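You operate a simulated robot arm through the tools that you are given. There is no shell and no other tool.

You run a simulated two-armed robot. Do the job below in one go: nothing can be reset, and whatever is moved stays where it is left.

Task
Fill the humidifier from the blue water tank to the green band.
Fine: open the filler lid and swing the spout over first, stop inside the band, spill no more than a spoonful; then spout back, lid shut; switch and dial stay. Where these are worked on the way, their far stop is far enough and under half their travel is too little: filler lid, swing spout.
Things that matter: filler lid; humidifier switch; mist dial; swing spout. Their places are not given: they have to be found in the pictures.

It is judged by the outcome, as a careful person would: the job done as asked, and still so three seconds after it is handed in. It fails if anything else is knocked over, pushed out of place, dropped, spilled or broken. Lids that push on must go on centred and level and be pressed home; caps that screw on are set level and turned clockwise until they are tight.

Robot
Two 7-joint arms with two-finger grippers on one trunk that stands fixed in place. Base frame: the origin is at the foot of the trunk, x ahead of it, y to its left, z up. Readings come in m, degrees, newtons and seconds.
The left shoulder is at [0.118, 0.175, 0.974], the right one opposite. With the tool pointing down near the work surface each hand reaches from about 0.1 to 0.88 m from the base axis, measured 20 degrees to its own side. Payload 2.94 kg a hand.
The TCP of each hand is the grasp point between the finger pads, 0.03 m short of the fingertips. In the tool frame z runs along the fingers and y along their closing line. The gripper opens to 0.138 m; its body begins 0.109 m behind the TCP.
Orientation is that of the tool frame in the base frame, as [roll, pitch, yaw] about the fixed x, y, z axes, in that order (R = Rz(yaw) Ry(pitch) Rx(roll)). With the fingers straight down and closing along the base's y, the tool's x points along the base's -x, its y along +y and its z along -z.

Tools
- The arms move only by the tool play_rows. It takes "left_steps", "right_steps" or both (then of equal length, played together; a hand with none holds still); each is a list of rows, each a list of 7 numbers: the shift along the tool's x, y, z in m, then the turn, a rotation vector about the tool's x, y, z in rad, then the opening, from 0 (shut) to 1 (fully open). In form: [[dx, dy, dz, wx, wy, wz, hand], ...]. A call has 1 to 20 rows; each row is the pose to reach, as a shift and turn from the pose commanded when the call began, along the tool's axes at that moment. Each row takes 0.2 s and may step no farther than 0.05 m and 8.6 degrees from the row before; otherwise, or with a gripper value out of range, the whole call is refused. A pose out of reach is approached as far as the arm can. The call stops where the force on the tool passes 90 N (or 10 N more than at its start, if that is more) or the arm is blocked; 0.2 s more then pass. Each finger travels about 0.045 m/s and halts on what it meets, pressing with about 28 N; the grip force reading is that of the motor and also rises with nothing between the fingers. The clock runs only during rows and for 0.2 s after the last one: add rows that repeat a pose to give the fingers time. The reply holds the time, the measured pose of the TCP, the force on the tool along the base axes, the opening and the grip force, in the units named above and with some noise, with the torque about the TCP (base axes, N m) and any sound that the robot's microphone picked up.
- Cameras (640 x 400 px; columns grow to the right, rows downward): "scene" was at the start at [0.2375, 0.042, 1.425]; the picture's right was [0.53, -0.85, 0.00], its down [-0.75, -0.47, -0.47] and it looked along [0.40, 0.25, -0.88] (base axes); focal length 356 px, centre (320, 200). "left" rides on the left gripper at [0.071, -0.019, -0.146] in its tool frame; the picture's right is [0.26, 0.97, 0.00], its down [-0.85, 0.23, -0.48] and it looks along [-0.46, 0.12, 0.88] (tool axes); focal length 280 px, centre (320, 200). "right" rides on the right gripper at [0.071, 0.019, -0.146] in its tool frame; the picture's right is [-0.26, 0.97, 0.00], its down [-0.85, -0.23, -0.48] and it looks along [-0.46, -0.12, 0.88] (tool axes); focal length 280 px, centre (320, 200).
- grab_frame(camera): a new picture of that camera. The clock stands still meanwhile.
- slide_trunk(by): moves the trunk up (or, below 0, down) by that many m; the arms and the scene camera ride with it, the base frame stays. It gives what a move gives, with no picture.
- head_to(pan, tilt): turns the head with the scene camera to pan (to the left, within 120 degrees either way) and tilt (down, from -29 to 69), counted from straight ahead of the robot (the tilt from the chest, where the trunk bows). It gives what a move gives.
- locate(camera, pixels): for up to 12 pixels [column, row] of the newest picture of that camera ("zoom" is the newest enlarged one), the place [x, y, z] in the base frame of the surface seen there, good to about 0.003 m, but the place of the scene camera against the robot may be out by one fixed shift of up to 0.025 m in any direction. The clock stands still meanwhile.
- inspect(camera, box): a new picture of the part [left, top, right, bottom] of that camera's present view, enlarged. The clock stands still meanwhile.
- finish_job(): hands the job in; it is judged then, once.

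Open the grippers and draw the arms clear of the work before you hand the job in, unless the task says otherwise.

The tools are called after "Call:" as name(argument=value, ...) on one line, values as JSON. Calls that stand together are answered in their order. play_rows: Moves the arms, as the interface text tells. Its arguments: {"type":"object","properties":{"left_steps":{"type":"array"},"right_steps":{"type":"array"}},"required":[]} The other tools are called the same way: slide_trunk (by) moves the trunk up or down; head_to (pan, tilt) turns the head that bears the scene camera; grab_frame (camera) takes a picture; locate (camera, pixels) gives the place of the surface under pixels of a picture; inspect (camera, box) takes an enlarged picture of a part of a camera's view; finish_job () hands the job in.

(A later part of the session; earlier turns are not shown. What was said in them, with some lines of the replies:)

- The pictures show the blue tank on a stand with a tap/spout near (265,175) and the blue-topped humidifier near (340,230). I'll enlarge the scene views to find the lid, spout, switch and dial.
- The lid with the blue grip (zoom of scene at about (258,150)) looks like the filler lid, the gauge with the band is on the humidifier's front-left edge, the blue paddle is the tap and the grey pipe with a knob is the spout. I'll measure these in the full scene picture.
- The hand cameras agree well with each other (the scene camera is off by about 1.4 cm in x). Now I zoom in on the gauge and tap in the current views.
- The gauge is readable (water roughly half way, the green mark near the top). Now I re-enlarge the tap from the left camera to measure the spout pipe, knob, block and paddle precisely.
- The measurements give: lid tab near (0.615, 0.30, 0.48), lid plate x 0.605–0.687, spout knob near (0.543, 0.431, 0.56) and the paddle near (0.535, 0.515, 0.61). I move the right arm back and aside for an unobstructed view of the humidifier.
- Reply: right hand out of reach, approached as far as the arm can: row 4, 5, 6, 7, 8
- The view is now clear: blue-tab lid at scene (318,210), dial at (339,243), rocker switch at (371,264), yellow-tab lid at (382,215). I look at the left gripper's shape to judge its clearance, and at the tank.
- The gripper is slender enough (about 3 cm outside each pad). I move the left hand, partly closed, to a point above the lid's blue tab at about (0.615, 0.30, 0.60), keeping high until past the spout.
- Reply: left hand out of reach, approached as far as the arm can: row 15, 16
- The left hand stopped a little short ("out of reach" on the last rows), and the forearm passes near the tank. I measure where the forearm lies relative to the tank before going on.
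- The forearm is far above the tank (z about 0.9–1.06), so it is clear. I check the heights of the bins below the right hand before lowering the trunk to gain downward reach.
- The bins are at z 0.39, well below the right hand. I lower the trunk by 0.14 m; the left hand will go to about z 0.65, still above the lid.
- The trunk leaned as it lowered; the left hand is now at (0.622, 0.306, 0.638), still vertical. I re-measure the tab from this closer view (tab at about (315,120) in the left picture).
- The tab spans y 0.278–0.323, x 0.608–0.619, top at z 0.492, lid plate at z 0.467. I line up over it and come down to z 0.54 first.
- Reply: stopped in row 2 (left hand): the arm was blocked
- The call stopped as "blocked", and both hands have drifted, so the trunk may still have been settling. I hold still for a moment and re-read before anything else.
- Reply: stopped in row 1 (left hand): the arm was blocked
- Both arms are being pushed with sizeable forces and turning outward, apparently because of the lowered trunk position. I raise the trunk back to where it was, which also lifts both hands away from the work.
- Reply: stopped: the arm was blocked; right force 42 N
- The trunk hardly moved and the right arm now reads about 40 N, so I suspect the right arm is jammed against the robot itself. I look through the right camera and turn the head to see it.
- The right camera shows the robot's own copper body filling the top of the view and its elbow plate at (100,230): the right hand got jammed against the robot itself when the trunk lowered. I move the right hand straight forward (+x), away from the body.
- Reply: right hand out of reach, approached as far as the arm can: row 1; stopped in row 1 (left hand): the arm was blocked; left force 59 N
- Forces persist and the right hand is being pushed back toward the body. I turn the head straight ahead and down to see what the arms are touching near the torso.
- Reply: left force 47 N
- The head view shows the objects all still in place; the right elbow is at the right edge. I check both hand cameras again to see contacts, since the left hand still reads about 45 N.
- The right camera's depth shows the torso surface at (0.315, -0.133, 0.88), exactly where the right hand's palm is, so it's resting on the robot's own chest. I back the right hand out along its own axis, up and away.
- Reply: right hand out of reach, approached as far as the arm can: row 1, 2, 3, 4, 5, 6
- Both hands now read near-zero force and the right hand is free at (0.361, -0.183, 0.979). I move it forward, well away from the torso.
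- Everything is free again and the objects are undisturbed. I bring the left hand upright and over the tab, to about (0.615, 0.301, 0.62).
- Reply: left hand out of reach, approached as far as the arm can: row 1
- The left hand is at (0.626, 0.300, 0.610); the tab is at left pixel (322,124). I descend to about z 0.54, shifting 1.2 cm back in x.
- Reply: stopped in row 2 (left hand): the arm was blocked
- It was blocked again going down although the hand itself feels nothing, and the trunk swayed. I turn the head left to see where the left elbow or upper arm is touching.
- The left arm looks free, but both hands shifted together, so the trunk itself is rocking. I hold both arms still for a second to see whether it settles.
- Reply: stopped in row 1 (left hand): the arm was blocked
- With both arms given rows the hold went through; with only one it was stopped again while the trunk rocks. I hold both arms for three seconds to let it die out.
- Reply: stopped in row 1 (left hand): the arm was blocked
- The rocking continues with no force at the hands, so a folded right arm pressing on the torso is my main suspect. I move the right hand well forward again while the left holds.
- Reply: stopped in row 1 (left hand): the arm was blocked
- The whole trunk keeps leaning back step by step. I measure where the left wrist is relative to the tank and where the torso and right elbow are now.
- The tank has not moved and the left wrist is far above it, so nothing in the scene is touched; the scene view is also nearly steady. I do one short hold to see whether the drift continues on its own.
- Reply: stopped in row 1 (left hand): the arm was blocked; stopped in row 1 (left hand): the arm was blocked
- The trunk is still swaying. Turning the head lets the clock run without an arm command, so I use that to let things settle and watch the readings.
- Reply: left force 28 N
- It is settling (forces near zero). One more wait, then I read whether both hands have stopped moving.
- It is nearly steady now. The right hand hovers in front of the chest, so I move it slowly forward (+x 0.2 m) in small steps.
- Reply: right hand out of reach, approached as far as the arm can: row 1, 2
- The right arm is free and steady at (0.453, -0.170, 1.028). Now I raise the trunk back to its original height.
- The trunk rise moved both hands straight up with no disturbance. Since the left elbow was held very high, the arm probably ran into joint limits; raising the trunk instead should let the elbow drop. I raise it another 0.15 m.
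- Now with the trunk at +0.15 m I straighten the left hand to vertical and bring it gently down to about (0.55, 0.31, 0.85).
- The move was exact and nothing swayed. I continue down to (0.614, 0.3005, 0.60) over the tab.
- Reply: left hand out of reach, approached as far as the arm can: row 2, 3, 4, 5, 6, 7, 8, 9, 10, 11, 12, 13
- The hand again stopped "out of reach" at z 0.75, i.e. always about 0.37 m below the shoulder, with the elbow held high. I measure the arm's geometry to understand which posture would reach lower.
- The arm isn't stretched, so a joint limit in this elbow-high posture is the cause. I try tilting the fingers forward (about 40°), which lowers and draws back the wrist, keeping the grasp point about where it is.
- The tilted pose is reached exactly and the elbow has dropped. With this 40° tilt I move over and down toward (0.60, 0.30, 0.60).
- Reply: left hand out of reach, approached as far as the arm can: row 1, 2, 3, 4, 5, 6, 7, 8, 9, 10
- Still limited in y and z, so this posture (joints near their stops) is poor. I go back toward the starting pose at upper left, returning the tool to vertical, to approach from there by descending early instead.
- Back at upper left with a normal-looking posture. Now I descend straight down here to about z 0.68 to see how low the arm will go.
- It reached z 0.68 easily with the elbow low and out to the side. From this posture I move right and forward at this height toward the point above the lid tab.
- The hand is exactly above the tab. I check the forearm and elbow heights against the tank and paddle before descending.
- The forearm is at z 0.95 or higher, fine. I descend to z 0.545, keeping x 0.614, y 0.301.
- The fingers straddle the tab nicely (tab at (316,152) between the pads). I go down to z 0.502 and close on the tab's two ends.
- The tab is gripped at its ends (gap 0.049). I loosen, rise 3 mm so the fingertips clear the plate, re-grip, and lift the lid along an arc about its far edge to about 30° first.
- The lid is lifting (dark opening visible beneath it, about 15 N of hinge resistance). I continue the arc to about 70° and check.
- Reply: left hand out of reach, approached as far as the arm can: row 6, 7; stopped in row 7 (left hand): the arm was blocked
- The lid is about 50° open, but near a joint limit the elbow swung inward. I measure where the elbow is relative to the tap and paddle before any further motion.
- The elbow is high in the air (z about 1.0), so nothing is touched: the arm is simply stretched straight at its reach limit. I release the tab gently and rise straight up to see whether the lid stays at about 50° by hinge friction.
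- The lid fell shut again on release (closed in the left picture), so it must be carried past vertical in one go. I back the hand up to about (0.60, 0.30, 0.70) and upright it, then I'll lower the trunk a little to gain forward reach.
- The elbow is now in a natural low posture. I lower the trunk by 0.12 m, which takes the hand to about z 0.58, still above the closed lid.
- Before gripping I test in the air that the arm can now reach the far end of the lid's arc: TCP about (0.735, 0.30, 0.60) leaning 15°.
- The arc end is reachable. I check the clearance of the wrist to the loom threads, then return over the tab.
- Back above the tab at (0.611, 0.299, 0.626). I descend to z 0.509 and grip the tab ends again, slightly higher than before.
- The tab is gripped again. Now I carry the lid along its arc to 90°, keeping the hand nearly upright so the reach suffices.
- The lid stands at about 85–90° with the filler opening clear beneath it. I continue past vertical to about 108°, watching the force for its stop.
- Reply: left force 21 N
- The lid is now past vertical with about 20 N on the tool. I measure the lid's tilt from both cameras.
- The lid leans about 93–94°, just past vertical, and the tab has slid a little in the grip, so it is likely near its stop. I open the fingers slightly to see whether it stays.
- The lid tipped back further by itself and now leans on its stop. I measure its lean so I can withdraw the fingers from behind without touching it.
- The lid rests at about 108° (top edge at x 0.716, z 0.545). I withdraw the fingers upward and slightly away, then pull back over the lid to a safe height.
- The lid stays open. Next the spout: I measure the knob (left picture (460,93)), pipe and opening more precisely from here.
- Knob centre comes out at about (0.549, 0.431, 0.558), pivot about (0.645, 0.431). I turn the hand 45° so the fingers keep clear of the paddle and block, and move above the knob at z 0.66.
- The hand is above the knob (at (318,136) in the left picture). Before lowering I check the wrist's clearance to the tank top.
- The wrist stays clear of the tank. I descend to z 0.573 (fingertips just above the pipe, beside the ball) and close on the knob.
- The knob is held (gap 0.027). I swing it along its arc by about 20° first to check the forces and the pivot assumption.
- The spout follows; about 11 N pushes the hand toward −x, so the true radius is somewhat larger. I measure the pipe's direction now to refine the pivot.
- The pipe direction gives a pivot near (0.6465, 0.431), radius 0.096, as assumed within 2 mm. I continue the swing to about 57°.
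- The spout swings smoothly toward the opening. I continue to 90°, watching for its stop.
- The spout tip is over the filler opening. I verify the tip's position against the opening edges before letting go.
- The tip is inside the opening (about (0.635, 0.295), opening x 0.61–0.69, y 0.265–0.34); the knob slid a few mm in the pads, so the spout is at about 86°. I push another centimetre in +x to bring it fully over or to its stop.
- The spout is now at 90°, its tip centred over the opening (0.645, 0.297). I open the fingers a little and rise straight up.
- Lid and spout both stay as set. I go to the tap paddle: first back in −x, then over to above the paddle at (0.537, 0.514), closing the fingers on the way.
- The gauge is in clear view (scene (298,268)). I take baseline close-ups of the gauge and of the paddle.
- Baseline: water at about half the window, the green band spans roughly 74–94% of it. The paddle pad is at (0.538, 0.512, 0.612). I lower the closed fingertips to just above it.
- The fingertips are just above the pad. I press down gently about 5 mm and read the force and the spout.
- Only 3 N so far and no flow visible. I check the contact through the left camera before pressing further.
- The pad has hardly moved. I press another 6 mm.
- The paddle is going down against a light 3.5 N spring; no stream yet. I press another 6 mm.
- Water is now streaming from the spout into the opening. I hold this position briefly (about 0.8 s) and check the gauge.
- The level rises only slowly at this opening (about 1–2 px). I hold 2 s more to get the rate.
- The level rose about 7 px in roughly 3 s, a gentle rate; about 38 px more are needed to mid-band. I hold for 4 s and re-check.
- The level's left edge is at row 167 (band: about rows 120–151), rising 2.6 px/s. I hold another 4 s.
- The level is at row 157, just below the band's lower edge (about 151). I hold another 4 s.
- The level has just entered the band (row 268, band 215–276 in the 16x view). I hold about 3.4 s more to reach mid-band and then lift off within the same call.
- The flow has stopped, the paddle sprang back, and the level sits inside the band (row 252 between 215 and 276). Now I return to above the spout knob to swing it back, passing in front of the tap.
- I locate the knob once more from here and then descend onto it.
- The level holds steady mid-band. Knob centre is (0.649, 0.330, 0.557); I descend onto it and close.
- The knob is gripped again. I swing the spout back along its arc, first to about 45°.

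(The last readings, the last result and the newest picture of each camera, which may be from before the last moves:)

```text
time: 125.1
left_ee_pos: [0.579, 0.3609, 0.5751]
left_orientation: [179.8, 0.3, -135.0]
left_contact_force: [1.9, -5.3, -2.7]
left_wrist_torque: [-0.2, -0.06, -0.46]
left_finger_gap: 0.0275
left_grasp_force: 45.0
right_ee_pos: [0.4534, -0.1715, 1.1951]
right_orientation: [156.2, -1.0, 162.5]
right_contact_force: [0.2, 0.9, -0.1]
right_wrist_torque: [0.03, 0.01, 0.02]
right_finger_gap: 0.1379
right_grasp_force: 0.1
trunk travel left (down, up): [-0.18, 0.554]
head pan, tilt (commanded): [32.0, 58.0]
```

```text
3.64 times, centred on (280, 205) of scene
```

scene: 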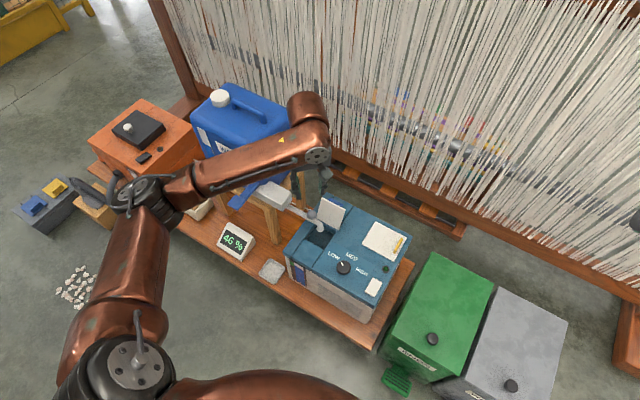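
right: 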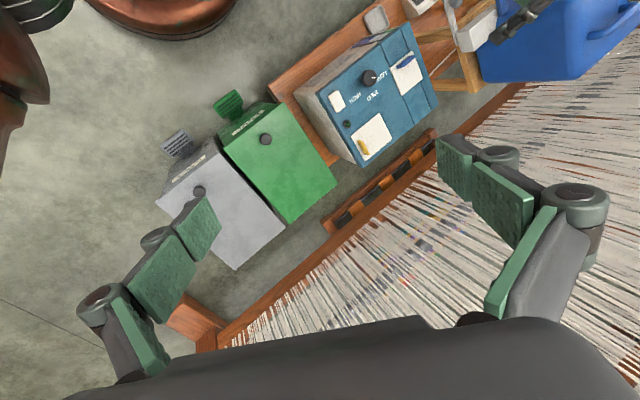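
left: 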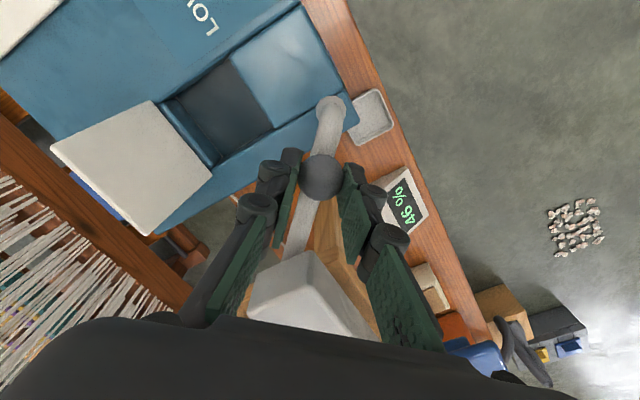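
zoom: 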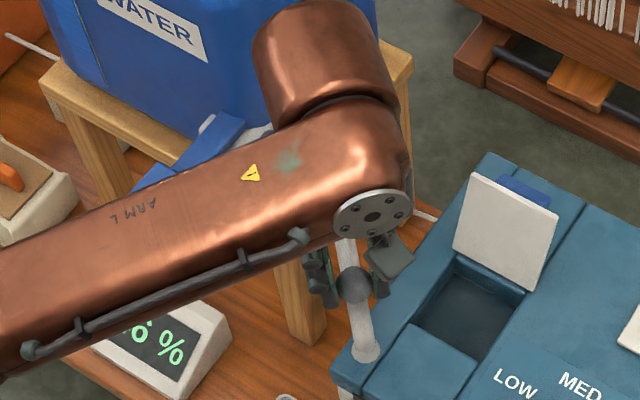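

No drips, the swing is smooth. I continue to the spout's original direction.

Call:
play_rows(left_steps=[[-0.0002, 0.0064, 0, 0, 0, 0, 0.14], [-0.0008, 0.0128, 0, 0, 0, 0, 0.14], [-0.0019, 0.0191, 0, 0, 0, 0, 0.14], [-0.0033, 0.0254, 0, 0, 0, 0, 0.14], [-0.0052, 0.0315, 0, 0, 0, 0, 0.14], [-0.0075, 0.0375, 0, 0, 0, 0, 0.14], [-0.0101, 0.0433, 0, 0, 0, 0, 0.14], [-0.0131, 0.049, 0, 0, 0, 0, 0.14], [-0.0165, 0.0544, 0, 0, 0, 0, 0.14], [-0.0202, 0.0597, 0, 0, 0, 0, 0.14], [-0.0243, 0.0646, 0, 0, 0, 0, 0.14], [-0.0287, 0.0693, 0, 0, 0, 0, 0.14], [-0.0287, 0.0693, 0, 0, 0, 0, 0.14]])

Call:
grab_frame(camera="left")

Call:
inspect(camera="left", box=[220, 90, 420, 250])

Call:
locate(camera="zoom", pixels=[[320, 230], [350, 150], [400, 80], [380, 110], [360, 170]])

```text
time: 127.9
left_ee_pos: [0.5518, 0.4296, 0.5742]
left_orientation: [179.7, 0.3, -135.0]
left_contact_force: [0.3, -1.8, -1.7]
left_wrist_torque: [-0.14, 0.14, -0.1]
left_finger_gap: 0.0272
left_grasp_force: 45.0
right_ee_pos: [0.4525, -0.1724, 1.195]
right_orientation: [156.3, -0.9, 162.5]
right_contact_force: [-0.2, -0.5, 0.5]
right_wrist_torque: [0.02, 0.02, 0.0]
right_finger_gap: 0.1378
right_grasp_force: 0.0
trunk travel left (down, up): [-0.18, 0.554]
head pan, tilt (commanded): [32.0, 58.0]
```

```text
taken
```

left: 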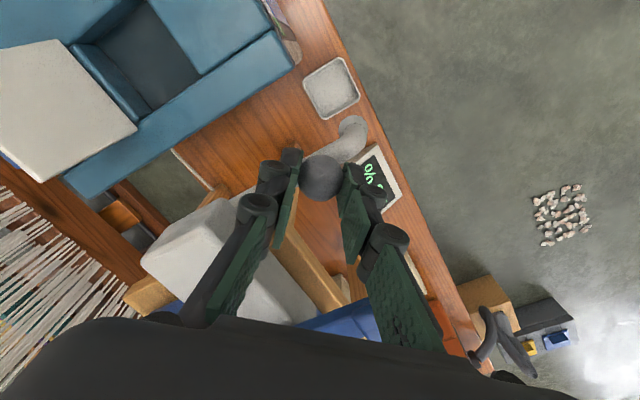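

```text
2.50 times, centred on (320, 170) of left
```

zoom: 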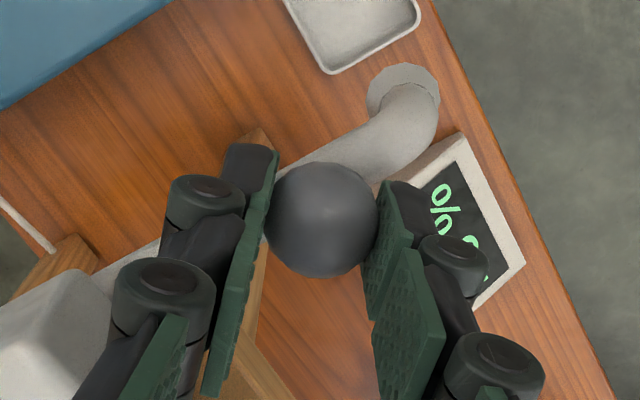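

```text
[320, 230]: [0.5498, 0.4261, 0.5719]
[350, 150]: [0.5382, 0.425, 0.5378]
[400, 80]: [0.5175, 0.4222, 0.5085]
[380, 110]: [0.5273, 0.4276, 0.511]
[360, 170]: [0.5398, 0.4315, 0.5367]
```

The spout is within about a degree of its original place. I nudge it 6 mm further in +y to seat it at its stop.

Call:
play_rows(left_steps=[[-0.0014, 0.0014, 0, 0, 0, 0, 0.14], [-0.0028, 0.0028, 0, 0, 0, 0, 0.14], [-0.0042, 0.0042, 0, 0, 0, 0, 0.14], [-0.0042, 0.0042, 0, 0, 0, 0, 0.14]])

Call:
inspect(camera="left", box=[220, 90, 420, 250])

Call:
locate(camera="zoom", pixels=[[320, 230], [350, 150], [400, 80], [380, 110], [360, 170]])

```text
time: 128.9
left_ee_pos: [0.5508, 0.4315, 0.5749]
left_orientation: [179.9, 0.0, -135.3]
left_contact_force: [-11.5, -28.6, -3.6]
left_wrist_torque: [-0.33, -0.18, -0.02]
left_finger_gap: 0.0272
left_grasp_force: 44.7
right_ee_pos: [0.4518, -0.174, 1.193]
right_orientation: [156.2, -0.9, 162.3]
right_contact_force: [0.3, 0.2, -0.1]
right_wrist_torque: [0.01, 0.01, -0.01]
right_finger_gap: 0.1377
right_grasp_force: 0.1
trunk travel left (down, up): [-0.18, 0.554]
head pan, tilt (commanded): [32.0, 58.0]
```

```text
2.50 times, centred on (320, 170) of left
```

zoom: 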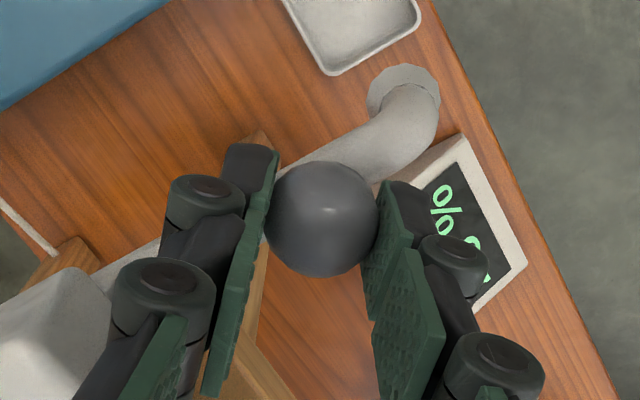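

```text
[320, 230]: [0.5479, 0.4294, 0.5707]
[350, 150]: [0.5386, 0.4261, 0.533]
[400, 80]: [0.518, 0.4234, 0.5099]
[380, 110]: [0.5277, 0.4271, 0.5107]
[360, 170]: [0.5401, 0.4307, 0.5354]
```

The force rose to 29 N: the spout is at its home stop. I ease off, open the fingers and rise.

Call:
play_rows(left_steps=[[0.0025, -0.0025, 0, 0, 0, 0, 0.14], [0.0025, -0.0025, 0, 0, 0, 0, 0.25], [0.0025, -0.0025, 0, 0, 0, 0, 0.36], [0.0025, -0.0025, 0, 0, 0, 0, 0.36], [0.0025, -0.0025, -0.015, 0, 0, 0, 0.36], [0.0025, -0.0025, -0.04, 0, 0, 0, 0.36], [0.0025, -0.0025, -0.07, 0, 0, 0, 0.36], [0.0025, -0.0025, -0.1, 0, 0, 0, 0.36], [0.0025, -0.0025, -0.125, 0, 0, 0, 0.36], [0.0025, -0.0025, -0.125, 0, 0, 0, 0.36]])

Call:
grab_frame(camera="left")

Call:
grab_frame(camera="scene")

```text
time: 131.1
left_ee_pos: [0.551, 0.4316, 0.6991]
left_orientation: [179.8, 0.2, -135.1]
left_contact_force: [-0.4, -0.7, -0.2]
left_wrist_torque: [0.03, 0.02, -0.03]
left_finger_gap: 0.0495
left_grasp_force: 0.0
right_ee_pos: [0.4536, -0.1727, 1.1946]
right_orientation: [156.3, -0.9, 162.5]
right_contact_force: [-0.2, 0.4, -0.2]
right_wrist_torque: [0.0, 0.02, 0.0]
right_finger_gap: 0.1379
right_grasp_force: 0.1
trunk travel left (down, up): [-0.18, 0.554]
head pan, tilt (commanded): [32.0, 58.0]
```

```text
taken
```

left: 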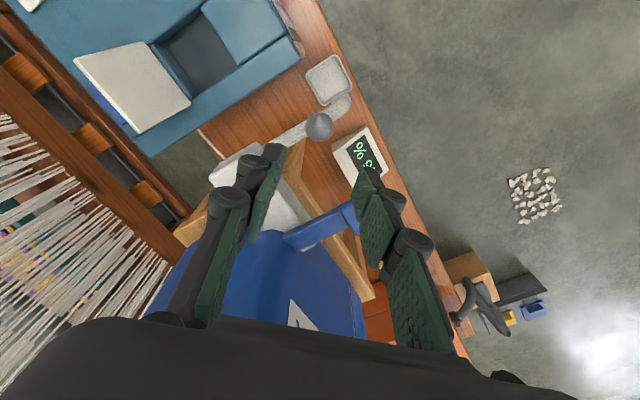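

```text
taken
```

scene: 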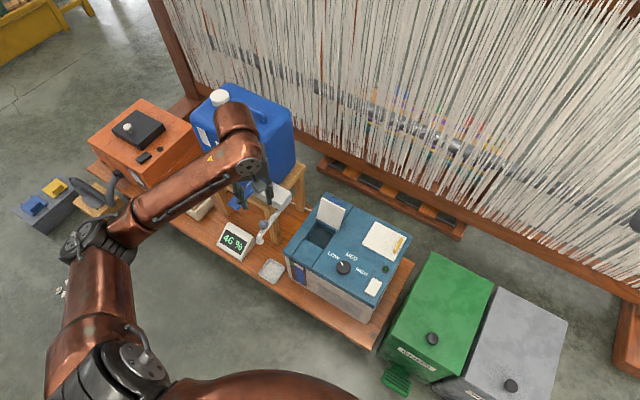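

The spout is home and everything is clear. For the lid, I first turn the hand back to its straight yaw and move above the humidifier at about (0.62, 0.30, 0.72).

Call:
play_rows(left_steps=[[0.002, -0.007, -0.004, 0, 0, 0.04, 0.45], [0.007, -0.022, -0.01, 0, 0, 0.12, 0.55], [0.012, -0.039, -0.016, 0, 0, 0.21, 0.55], [0.018, -0.057, -0.02, 0, 0, 0.31, 0.55], [0.024, -0.076, -0.02, 0, 0, 0.41, 0.55], [0.03, -0.095, -0.02, 0, 0, 0.51, 0.55], [0.036, -0.114, -0.02, 0, 0, 0.62, 0.55], [0.041, -0.131, -0.02, 0, 0, 0.72, 0.55], [0.0443, -0.1418, -0.02, 0, 0, 0.785, 0.55], [0.0443, -0.1418, -0.02, 0, 0, 0.785, 0.55]])

Call:
grab_frame(camera="left")

```text
time: 133.3
left_ee_pos: [0.6196, 0.2998, 0.7194]
left_orientation: [179.7, 0.1, 179.9]
left_contact_force: [-0.2, 0.2, 0.0]
left_wrist_torque: [0.01, -0.01, 0.03]
left_finger_gap: 0.076
left_grasp_force: 0.0
right_ee_pos: [0.4541, -0.1732, 1.1948]
right_orientation: [156.3, -0.9, 162.5]
right_contact_force: [0.2, 0.9, 0.9]
right_wrist_torque: [0.01, -0.01, 0.02]
right_finger_gap: 0.138
right_grasp_force: 0.1
trunk travel left (down, up): [-0.18, 0.554]
head pan, tilt (commanded): [32.0, 58.0]
```

```text
taken
```

left: 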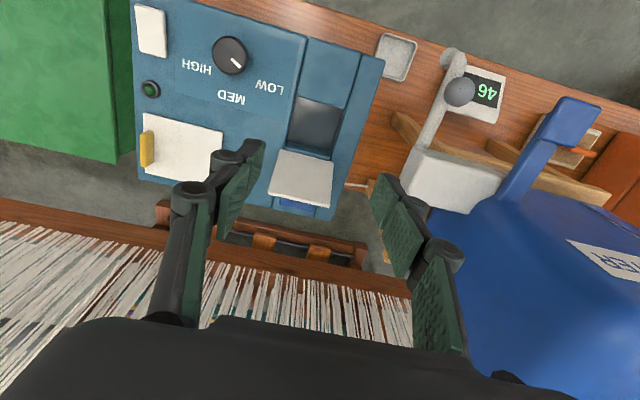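

I move over and behind the open lid to about (0.757, 0.30, 0.67), leaning the hand about 9° as before.

Call:
play_rows(left_steps=[[-0.008, 0, 0, 0, 0.01, 0, 0.55], [-0.025, 0, 0, 0, 0.03, 0, 0.55], [-0.045, 0, 0, 0, 0.055, 0, 0.55], [-0.065, 0, 0.002, 0, 0.08, 0, 0.55], [-0.085, 0, 0.006, 0, 0.105, 0, 0.55], [-0.105, 0, 0.015, 0, 0.13, 0, 0.55], [-0.123, 0, 0.028, 0, 0.15, 0, 0.55], [-0.134, 0, 0.042, 0, 0.152, 0, 0.55], [-0.137, 0, 0.049, 0, 0.152, 0, 0.55], [-0.137, 0, 0.049, 0, 0.152, 0, 0.55]])

Call:
grab_frame(camera="left")

Call:
inspect(camera="scene", box=[270, 150, 410, 290])

```text
time: 135.5
left_ee_pos: [0.758, 0.3007, 0.6707]
left_orientation: [179.6, -8.6, -180.0]
left_contact_force: [0.0, 0.1, 0.4]
left_wrist_torque: [0.0, -0.04, -0.01]
left_finger_gap: 0.076
left_grasp_force: 0.1
right_ee_pos: [0.4532, -0.1727, 1.1945]
right_orientation: [156.3, -1.0, 162.4]
right_contact_force: [-0.4, 0.1, -0.5]
right_wrist_torque: [-0.02, 0.03, -0.02]
right_finger_gap: 0.1382
right_grasp_force: 0.1
trunk travel left (down, up): [-0.18, 0.554]
head pan, tilt (commanded): [32.0, 58.0]
```

```text
taken
```

left: 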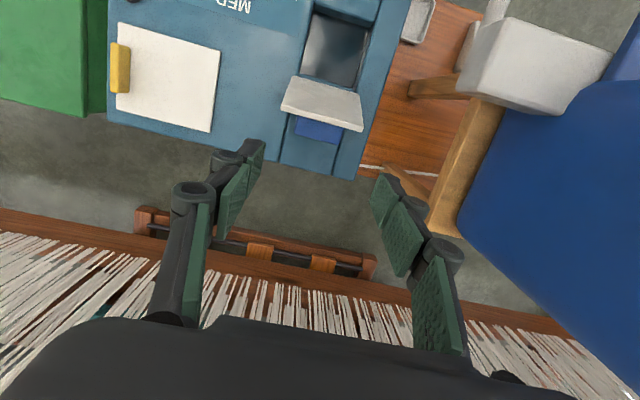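

```text
2.86 times, centred on (340, 220) of scene
```

zoom: 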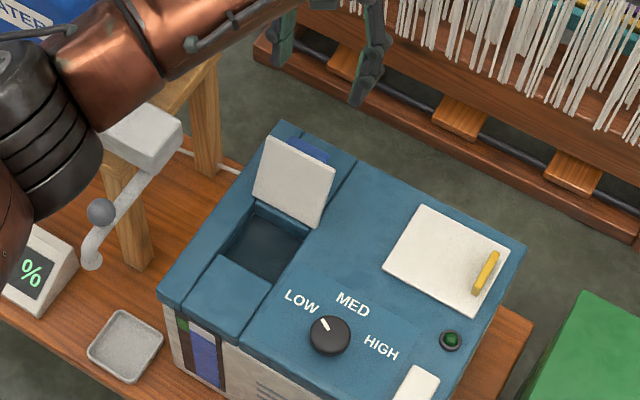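

I descend behind the lid so the fingers straddle the tab, then shift 1 cm toward it.

Call:
play_rows(left_steps=[[-0.0004, 0, 0.01, 0, 0, 0, 0.55], [-0.0012, 0, 0.03, 0, 0, 0, 0.55], [-0.002, 0, 0.052, 0, 0, 0, 0.55], [-0.003, 0, 0.075, 0, 0, 0, 0.55], [-0.004, 0, 0.097, 0, 0, 0, 0.55], [-0.0046, 0, 0.1126, 0, 0, 0, 0.55], [0, 0, 0.115, 0, 0, 0, 0.55], [0.0045, 0, 0.117, 0, 0, 0, 0.55], [0.0045, 0, 0.117, 0, 0, 0, 0.55]])

Call:
grab_frame(camera="left")

Call:
inspect(camera="scene", box=[270, 150, 410, 290])

```text
time: 137.5
left_ee_pos: [0.7348, 0.3007, 0.5556]
left_orientation: [179.4, -8.6, -180.0]
left_contact_force: [1.0, -0.7, -0.9]
left_wrist_torque: [0.01, 0.01, 0.03]
left_finger_gap: 0.076
left_grasp_force: 0.2
right_ee_pos: [0.4536, -0.1728, 1.1954]
right_orientation: [156.2, -0.8, 162.5]
right_contact_force: [-0.3, 0.2, 0.2]
right_wrist_torque: [-0.02, 0.01, 0.0]
right_finger_gap: 0.1381
right_grasp_force: 0.1
trunk travel left (down, up): [-0.18, 0.554]
head pan, tilt (commanded): [32.0, 58.0]
```

```text
taken
```

left: 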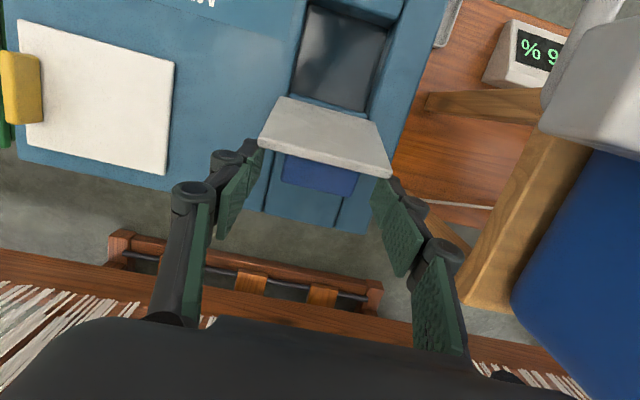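

```text
2.86 times, centred on (340, 220) of scene
```

zoom: 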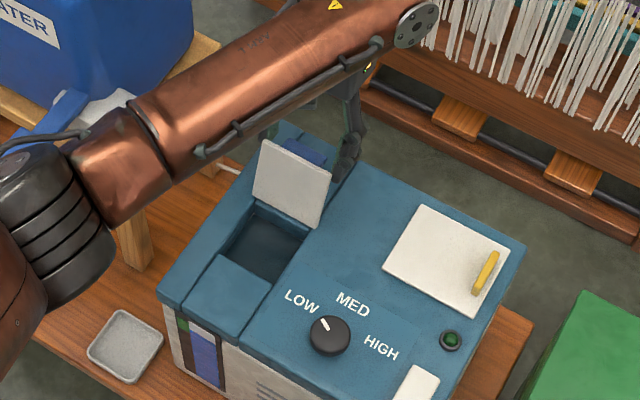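

The fingers straddle the tab behind the lid. I close on it.

Call:
play_rows(left_steps=[[0, 0, 0, 0, 0, 0, 0.45], [0, 0, 0, 0, 0, 0, 0.35], [0, 0, 0, 0, 0, 0, 0.25], [0, 0, 0, 0, 0, 0, 0.25], [0, 0, 0, 0, 0, 0, 0.25]])

Call:
grab_frame(camera="left")

```text
time: 138.7
left_ee_pos: [0.7338, 0.3002, 0.5552]
left_orientation: [179.5, -8.5, 180.0]
left_contact_force: [-0.4, -0.9, 0.1]
left_wrist_torque: [-0.09, 0.1, -0.04]
left_finger_gap: 0.0493
left_grasp_force: 44.4
right_ee_pos: [0.4531, -0.1724, 1.195]
right_orientation: [156.2, -0.8, 162.4]
right_contact_force: [0.4, 0.0, -0.4]
right_wrist_torque: [0.0, 0.0, -0.01]
right_finger_gap: 0.1383
right_grasp_force: 0.0
trunk travel left (down, up): [-0.18, 0.554]
head pan, tilt (commanded): [32.0, 58.0]
```

```text
taken
```

left: 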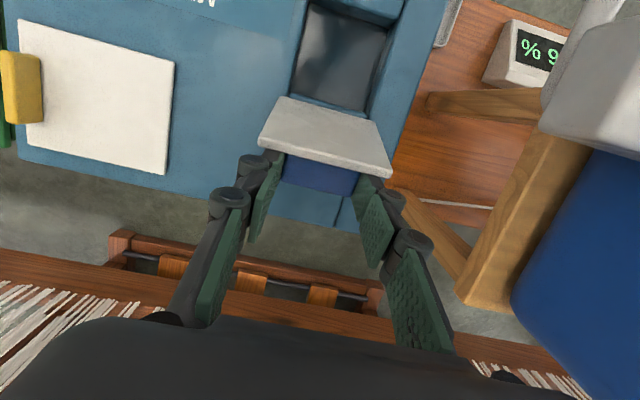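

The tab is held. I swing the lid back along its arc to about 60° first.

Call:
play_rows(left_steps=[[0.008, 0, -0.0028, 0, -0.0084, 0, 0.25], [0.0162, 0, -0.0049, 0, -0.0168, 0, 0.25], [0.0244, 0, -0.0062, 0, -0.0251, 0, 0.25], [0.0329, 0, -0.0065, 0, -0.0335, 0, 0.25], [0.0413, 0, -0.0061, 0, -0.0419, 0, 0.25], [0.0496, 0, -0.0048, 0, -0.0503, 0, 0.25], [0.0576, 0, -0.0024, 0, -0.0586, 0, 0.25], [0.0654, 0, 0.0006, 0, -0.067, 0, 0.25]])

Call:
grab_frame(camera="left")

Call:
inspect(camera="scene", box=[270, 150, 410, 290])

```text
time: 140.0
left_ee_pos: [0.6861, 0.2997, 0.5695]
left_orientation: [-179.9, -6.3, -179.0]
left_contact_force: [6.7, -52.3, 5.4]
left_wrist_torque: [-1.75, -0.78, -1.06]
left_finger_gap: 0.0496
left_grasp_force: 44.7
right_ee_pos: [0.4317, -0.1766, 1.1939]
right_orientation: [156.5, 0.1, 161.8]
right_contact_force: [-0.1, 1.5, -0.7]
right_wrist_torque: [-0.11, -0.09, -0.09]
right_finger_gap: 0.1376
right_grasp_force: 0.1
trunk travel left (down, up): [-0.18, 0.554]
head pan, tilt (commanded): [32.0, 58.0]
stopped in row 6 (left hand): the arm was blocked; the commanded pose is now the measured one
```

```text
taken
```

left: 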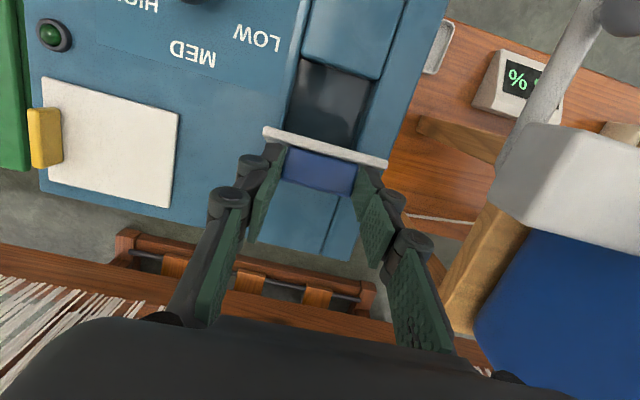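

```text
2.86 times, centred on (340, 220) of scene
```

zoom: 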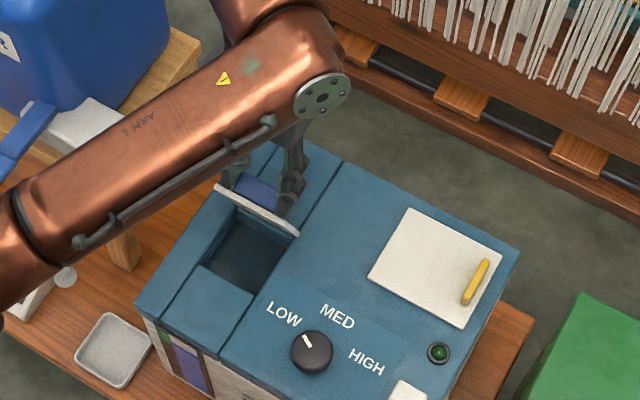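

The arm jerked near its straight posture (52 N sideways on the hand, trunk swayed). I let it settle without arm commands and re-read, checking whether the humidifier moved.

Call:
head_to(pan=33, tilt=58)

Call:
head_to(pan=32, tilt=58)

Call:
grab_frame(camera="scene")

Call:
grab_frame(camera="left")

```text
time: 140.6
left_ee_pos: [0.6656, 0.3011, 0.5721]
left_orientation: [-179.6, -6.0, -178.8]
left_contact_force: [3.3, -50.0, -24.1]
left_wrist_torque: [1.43, 0.64, -0.52]
left_finger_gap: 0.0489
left_grasp_force: 42.6
right_ee_pos: [0.4068, -0.1761, 1.1981]
right_orientation: [155.9, 1.5, 162.2]
right_contact_force: [0.6, 0.3, -1.0]
right_wrist_torque: [-0.02, 0.11, 0.05]
right_finger_gap: 0.1381
right_grasp_force: 0.0
trunk travel left (down, up): [-0.18, 0.554]
head pan, tilt (commanded): [33.0, 58.0]
```

```text
time: 141.2
left_ee_pos: [0.6682, 0.2986, 0.6024]
left_orientation: [179.6, -2.3, 179.9]
left_contact_force: [-0.6, -0.5, -0.4]
left_wrist_torque: [0.03, -0.06, -0.04]
left_finger_gap: 0.0
left_grasp_force: 28.2
right_ee_pos: [0.3882, -0.1751, 1.2106]
right_orientation: [155.3, 2.3, 162.1]
right_contact_force: [-2.6, -0.7, 2.8]
right_wrist_torque: [-0.02, -0.2, -0.14]
right_finger_gap: 0.1379
right_grasp_force: 0.2
trunk travel left (down, up): [-0.18, 0.554]
head pan, tilt (commanded): [32.0, 58.0]
```

```text
taken
```

scene: 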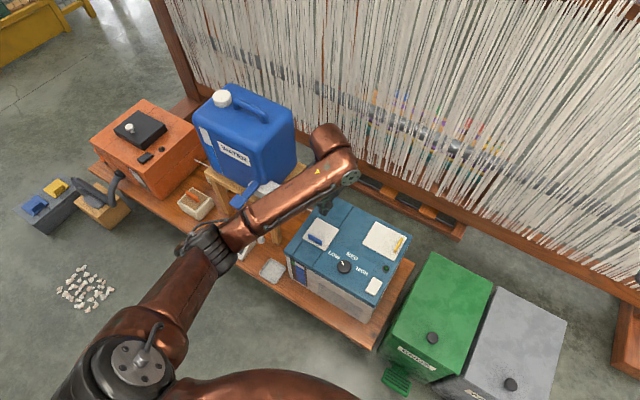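

```text
taken
```

left: 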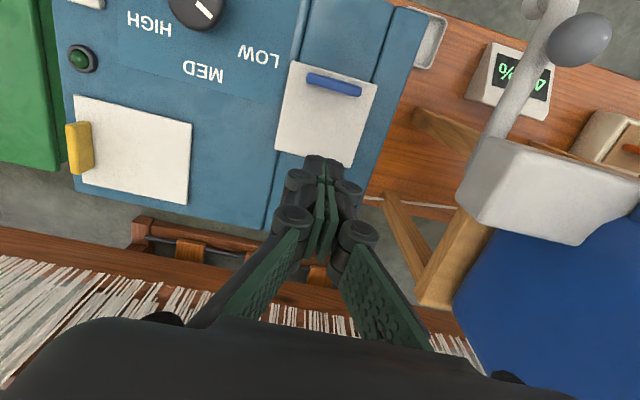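

The grip slipped off and the lid dropped shut; the hand is now free above it. I let the sway die down and then inspect the lid, gauge, spout and positions.

Call:
head_to(pan=33, tilt=58)

Call:
head_to(pan=32, tilt=58)

Call:
head_to(pan=33, tilt=58)

Call:
head_to(pan=32, tilt=58)

Call:
grab_frame(camera="scene")

Call:
inspect(camera="scene", box=[260, 180, 420, 320])

Call:
inspect(camera="left", box=[250, 30, 410, 190])

```text
time: 141.8
left_ee_pos: [0.6756, 0.2999, 0.5903]
left_orientation: [179.7, -3.5, -179.9]
left_contact_force: [0.4, -0.5, -0.5]
left_wrist_torque: [0.02, 0.04, 0.01]
left_finger_gap: 0.0
left_grasp_force: 28.5
right_ee_pos: [0.4102, -0.1715, 1.2034]
right_orientation: [155.8, 1.1, 162.3]
right_contact_force: [0.0, 1.1, -0.4]
right_wrist_torque: [0.03, 0.06, 0.0]
right_finger_gap: 0.138
right_grasp_force: 0.1
trunk travel left (down, up): [-0.18, 0.554]
head pan, tilt (commanded): [33.0, 58.0]
```

```text
time: 142.5
left_ee_pos: [0.6768, 0.3025, 0.5885]
left_orientation: [179.7, -3.6, 180.0]
left_contact_force: [-0.2, -0.9, 0.8]
left_wrist_torque: [0.0, 0.02, 0.02]
left_finger_gap: 0.0001
left_grasp_force: 28.5
right_ee_pos: [0.4111, -0.1738, 1.2026]
right_orientation: [155.8, 1.0, 162.3]
right_contact_force: [-0.6, 0.3, -0.3]
right_wrist_torque: [-0.02, 0.01, 0.0]
right_finger_gap: 0.1379
right_grasp_force: 0.2
trunk travel left (down, up): [-0.18, 0.554]
head pan, tilt (commanded): [32.0, 58.0]
```

```text
time: 143.1
left_ee_pos: [0.6775, 0.301, 0.5884]
left_orientation: [179.7, -3.6, -180.0]
left_contact_force: [0.7, -0.1, -0.5]
left_wrist_torque: [0.02, 0.01, 0.02]
left_finger_gap: 0.0
left_grasp_force: 28.0
right_ee_pos: [0.4128, -0.1725, 1.2031]
right_orientation: [156.0, 1.0, 162.4]
right_contact_force: [-0.5, 0.1, -0.1]
right_wrist_torque: [-0.02, 0.0, 0.04]
right_finger_gap: 0.1377
right_grasp_force: 0.1
trunk travel left (down, up): [-0.18, 0.554]
head pan, tilt (commanded): [33.0, 58.0]
```

```text
time: 143.7
left_ee_pos: [0.6766, 0.301, 0.5879]
left_orientation: [179.7, -3.7, -179.9]
left_contact_force: [0.9, 0.4, 0.0]
left_wrist_torque: [0.04, 0.01, 0.0]
left_finger_gap: 0.0
left_grasp_force: 28.1
right_ee_pos: [0.413, -0.1733, 1.2032]
right_orientation: [155.9, 1.0, 162.3]
right_contact_force: [-0.3, -0.4, 0.7]
right_wrist_torque: [0.05, 0.0, 0.02]
right_finger_gap: 0.138
right_grasp_force: 0.0
trunk travel left (down, up): [-0.18, 0.554]
head pan, tilt (commanded): [32.0, 58.0]
```

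```text
taken
```

scene: 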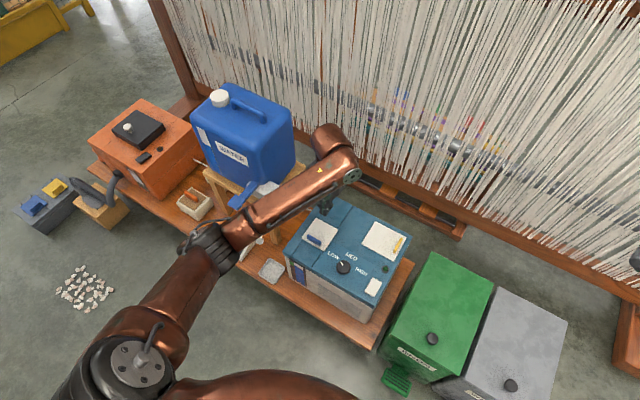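

```text
2.86 times, centred on (340, 250) of scene
```

zoom: 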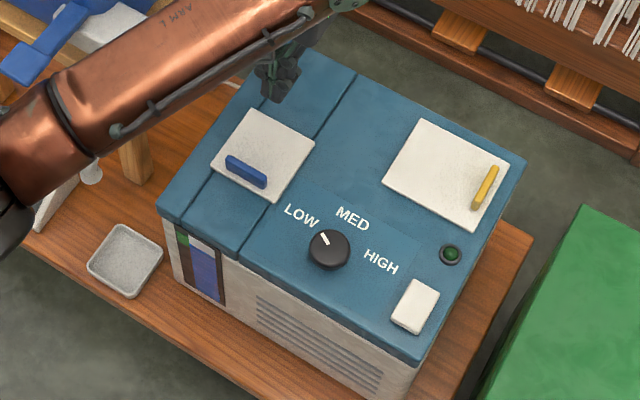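

```text
2.50 times, centred on (330, 110) of left
```

zoom: 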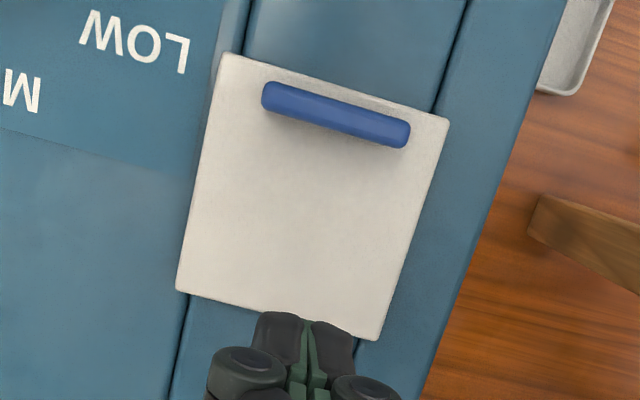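

The lid lies shut, dial and switch look unchanged. I check the lid's corner heights for flatness, the gauge, and then withdraw the hand up and back.

Call:
locate(camera="zoom", pixels=[[228, 65], [440, 125], [185, 285], [370, 330], [300, 200], [335, 110], [270, 95], [400, 140]])

Call:
play_rows(left_steps=[[0.002, 0, -0.006, 0, -0.003, 0, 0], [0.006, 0, -0.018, 0, -0.009, 0, 0], [0.013, 0, -0.032, 0, -0.016, 0, 0], [0.022, 0, -0.046, 0, -0.024, 0, 0], [0.032, 0, -0.06, 0, -0.032, 0, 0], [0.042, 0, -0.074, 0, -0.04, 0, 0], [0.051, 0, -0.088, 0, -0.048, 0, 0], [0.06, 0, -0.102, 0, -0.057, 0, 0], [0.066, 0, -0.112, 0, -0.063, 0, 0], [0.0676, 0, -0.1159, 0, -0.0646, 0, 0]])

Call:
grab_frame(camera="left")

Call:
inspect(camera="scene", box=[278, 238, 328, 298])

```text
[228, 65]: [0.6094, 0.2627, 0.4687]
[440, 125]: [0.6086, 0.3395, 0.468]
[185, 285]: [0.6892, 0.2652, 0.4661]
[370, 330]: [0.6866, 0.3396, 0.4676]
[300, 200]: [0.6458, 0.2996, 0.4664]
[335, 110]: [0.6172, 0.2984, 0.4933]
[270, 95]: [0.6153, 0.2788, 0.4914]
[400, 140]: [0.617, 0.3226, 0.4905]
```

```text
time: 145.9
left_ee_pos: [0.6177, 0.3001, 0.7079]
left_orientation: [179.8, 0.0, -179.9]
left_contact_force: [0.5, 0.1, -1.0]
left_wrist_torque: [-0.02, 0.01, 0.01]
left_finger_gap: 0.0
left_grasp_force: 28.5
right_ee_pos: [0.414, -0.1729, 1.2017]
right_orientation: [155.8, 1.0, 162.4]
right_contact_force: [-0.5, -0.4, -0.3]
right_wrist_torque: [0.02, 0.05, -0.03]
right_finger_gap: 0.1381
right_grasp_force: 0.0
trunk travel left (down, up): [-0.18, 0.554]
head pan, tilt (commanded): [32.0, 58.0]
```

```text
taken
```

left: 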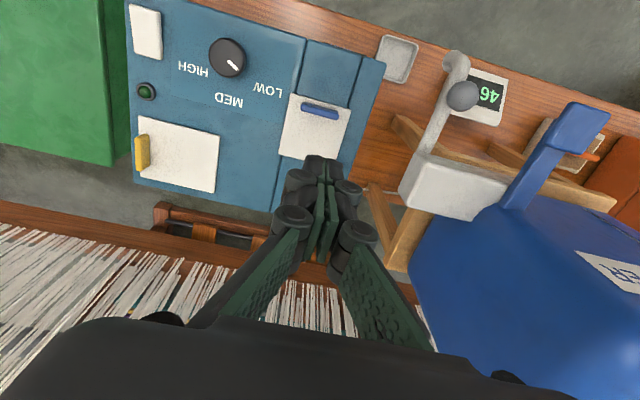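

```text
6.67 times, centred on (303, 268) of scene
```

zoom: 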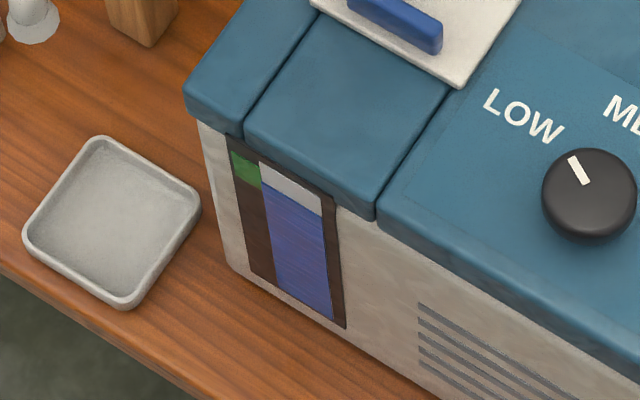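

The lid's corners are all at z 0.466–0.469, as when first shut, and the level is inside the green band. I verify positions (tab, dial, knob, paddle, tank) from this view against the earlier values.

Call:
locate(camera="left", pixels=[[320, 110], [303, 104], [337, 115], [314, 130], [226, 55], [146, 33], [462, 95], [455, 60], [435, 135], [575, 125], [397, 58], [485, 93]])

Call:
inspect(camera="left", box=[120, 0, 400, 200])

Call:
inspect(camera="scene", box=[290, 248, 310, 268])

```text
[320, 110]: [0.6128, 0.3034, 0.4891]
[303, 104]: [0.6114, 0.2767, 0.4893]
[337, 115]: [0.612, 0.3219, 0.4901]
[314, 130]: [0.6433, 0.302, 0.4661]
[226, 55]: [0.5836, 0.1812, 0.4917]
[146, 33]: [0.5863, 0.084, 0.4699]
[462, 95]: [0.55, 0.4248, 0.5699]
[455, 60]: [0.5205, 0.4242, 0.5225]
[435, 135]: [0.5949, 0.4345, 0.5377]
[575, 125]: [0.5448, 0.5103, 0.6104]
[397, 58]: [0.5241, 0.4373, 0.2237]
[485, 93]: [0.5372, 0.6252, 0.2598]
```

```text
2.00 times, centred on (260, 100) of left
```

zoom: 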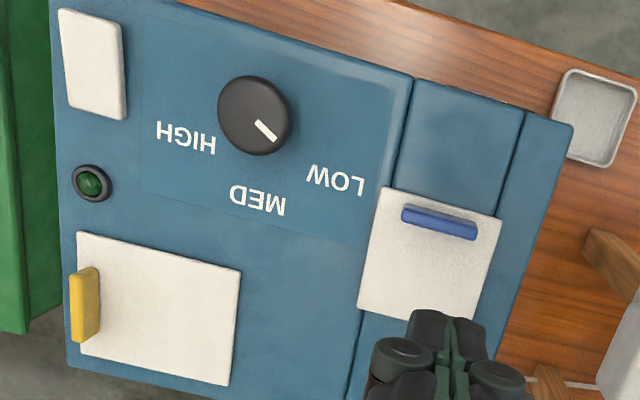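

```text
16.00 times, centred on (300, 258) of scene
```

zoom: 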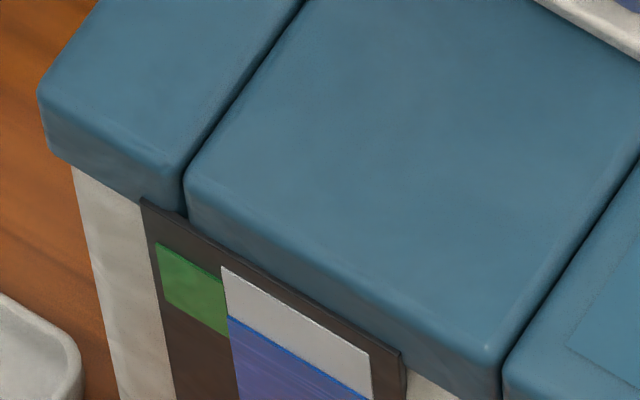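

All positions match the earlier ones and the level is in the band. I withdraw the left arm back and to the left the way it came, opening the gripper once clear.

Call:
play_rows(left_steps=[[0.006, 0.001, -0.002, 0, 0, 0, 0.1], [0.022, 0.003, -0.006, 0, 0, 0, 0.2], [0.044, 0.006, -0.01, 0, 0, 0, 0.3], [0.068, 0.01, -0.014, 0, 0, 0, 0.4], [0.092, 0.015, -0.018, 0, 0, 0, 0.5], [0.116, 0.021, -0.022, 0, 0, 0, 0.6], [0.14, 0.029, -0.026, 0, 0, 0, 0.7], [0.164, 0.04, -0.03, 0, 0, 0, 0.8], [0.186, 0.055, -0.034, 0, 0, 0, 0.9], [0.205, 0.074, -0.038, 0, 0, 0, 1], [0.221, 0.095, -0.042, 0, 0, 0, 1], [0.235, 0.117, -0.046, 0, 0, 0, 1], [0.247, 0.14, -0.05, 0, 0, 0, 1], [0.254, 0.16, -0.054, 0, 0, 0, 1], [0.257, 0.172, -0.056, 0, 0, 0, 1], [0.257, 0.175, -0.056, 0, 0, 0, 1], [0.257, 0.175, -0.056, 0, 0, 0, 1]])

Call:
grab_frame(camera="scene")

Call:
grab_frame(camera="left")

```text
time: 149.5
left_ee_pos: [0.3591, 0.4741, 0.7646]
left_orientation: [179.8, 0.1, -179.9]
left_contact_force: [0.0, 0.6, -0.5]
left_wrist_torque: [-0.02, -0.02, 0.0]
left_finger_gap: 0.1381
left_grasp_force: 0.1
left hand out of reach, approached as far as the arm can: row 9, 10, 11, 12, 13
right_ee_pos: [0.4132, -0.1718, 1.2036]
right_orientation: [155.9, 1.0, 162.2]
right_contact_force: [-0.4, 0.9, 0.4]
right_wrist_torque: [-0.03, -0.02, -0.02]
right_finger_gap: 0.1379
right_grasp_force: 0.0
trunk travel left (down, up): [-0.18, 0.554]
head pan, tilt (commanded): [32.0, 58.0]
```

```text
taken
```

scene: 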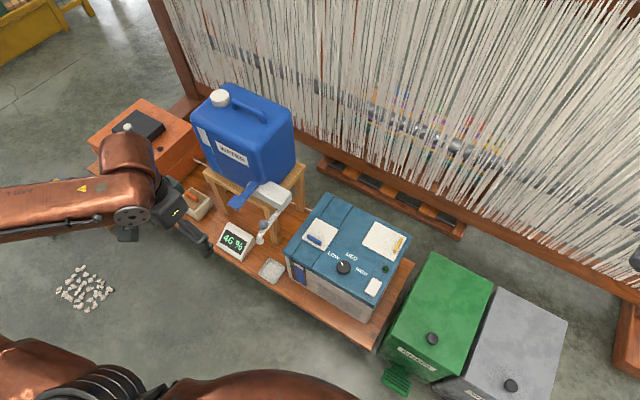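

```text
taken
```

left: 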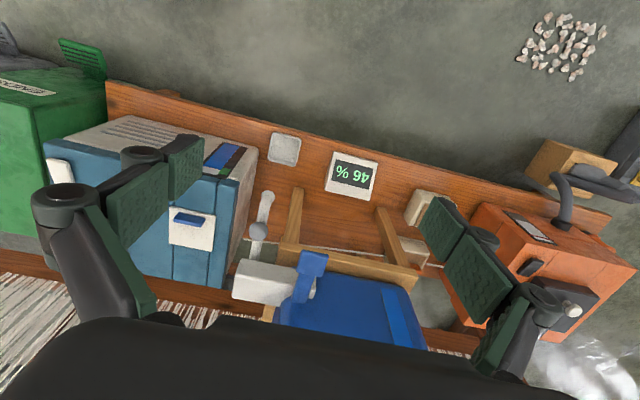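

The left arm is clear with an open gripper and the scene looks as at the start. A final close look at the gauge, lid and spout for level and spills.

Call:
inspect(camera="left", box=[190, 130, 260, 190])

Call:
inspect(camera="left", box=[140, 170, 360, 320])

Call:
inspect(camera="scene", box=[200, 160, 420, 320])

```text
6.67 times, centred on (225, 160) of left
```

zoom: 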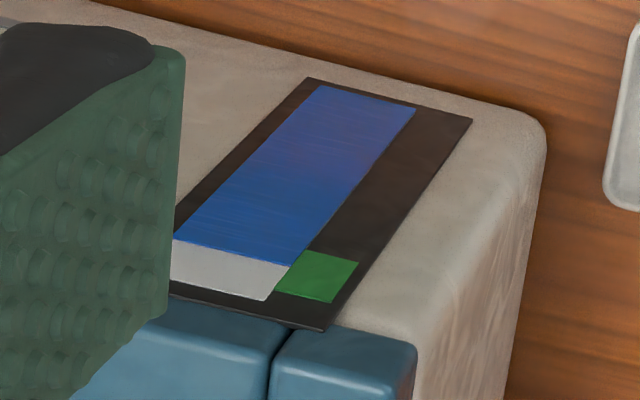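

```text
2.67 times, centred on (250, 245) of left
```

zoom: 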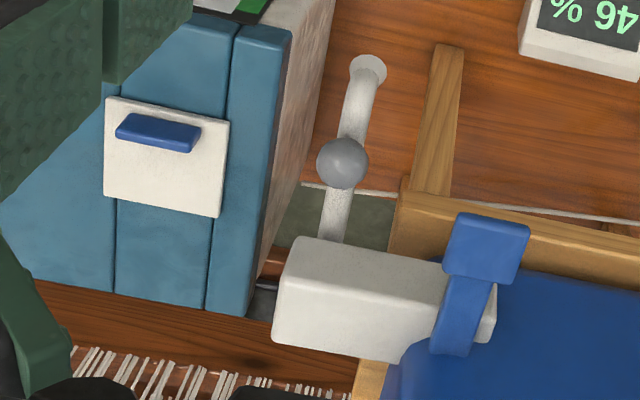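

```text
2.50 times, centred on (310, 240) of scene
```

zoom: 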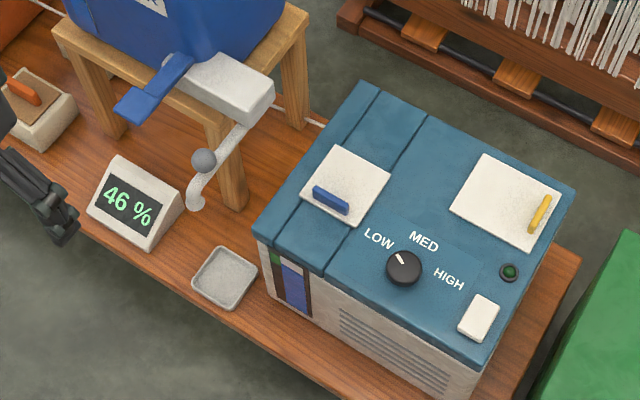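

The level sits about 40% up inside the green band from both views, the spout is home, the lid is flat shut, the switch and dial are untouched and nothing is spilled. Both arms are clear with open grippers, so I hand the job in.

Call:
finish_job()

```text
The job is handed in.
```

The humidifier is filled into the green band and the job is handed in. The level sits about 40% of the way up the band, seen from two cameras.

- **Order:** I opened the filler lid and swung the spout over the opening before pressing the tap paddle. The flow stopped as soon as I let go.
- **Spout:** It is back at its home stop.
- **Lid:** It is shut and lies flat at the same height as at the start. It did not go down under full control: the arm jerked while closing it, the grip slipped, and the lid dropped shut from partly open. It had also dropped once earlier, on the first try at opening.
- **Switch and dial:** Neither was touched.
- **Spills:** I saw none.

The arms gave some trouble early on. I moved the right hand too close to the robot's own chest, and lowering the trunk jammed it there. Both arms swung until I backed that hand out. During the lid slip the hand also took about 52 N sideways. The tank, humidifier and other things I checked afterwards were where they had been, to within a few millimetres.

Both arms are clear of the work with their grippers open.
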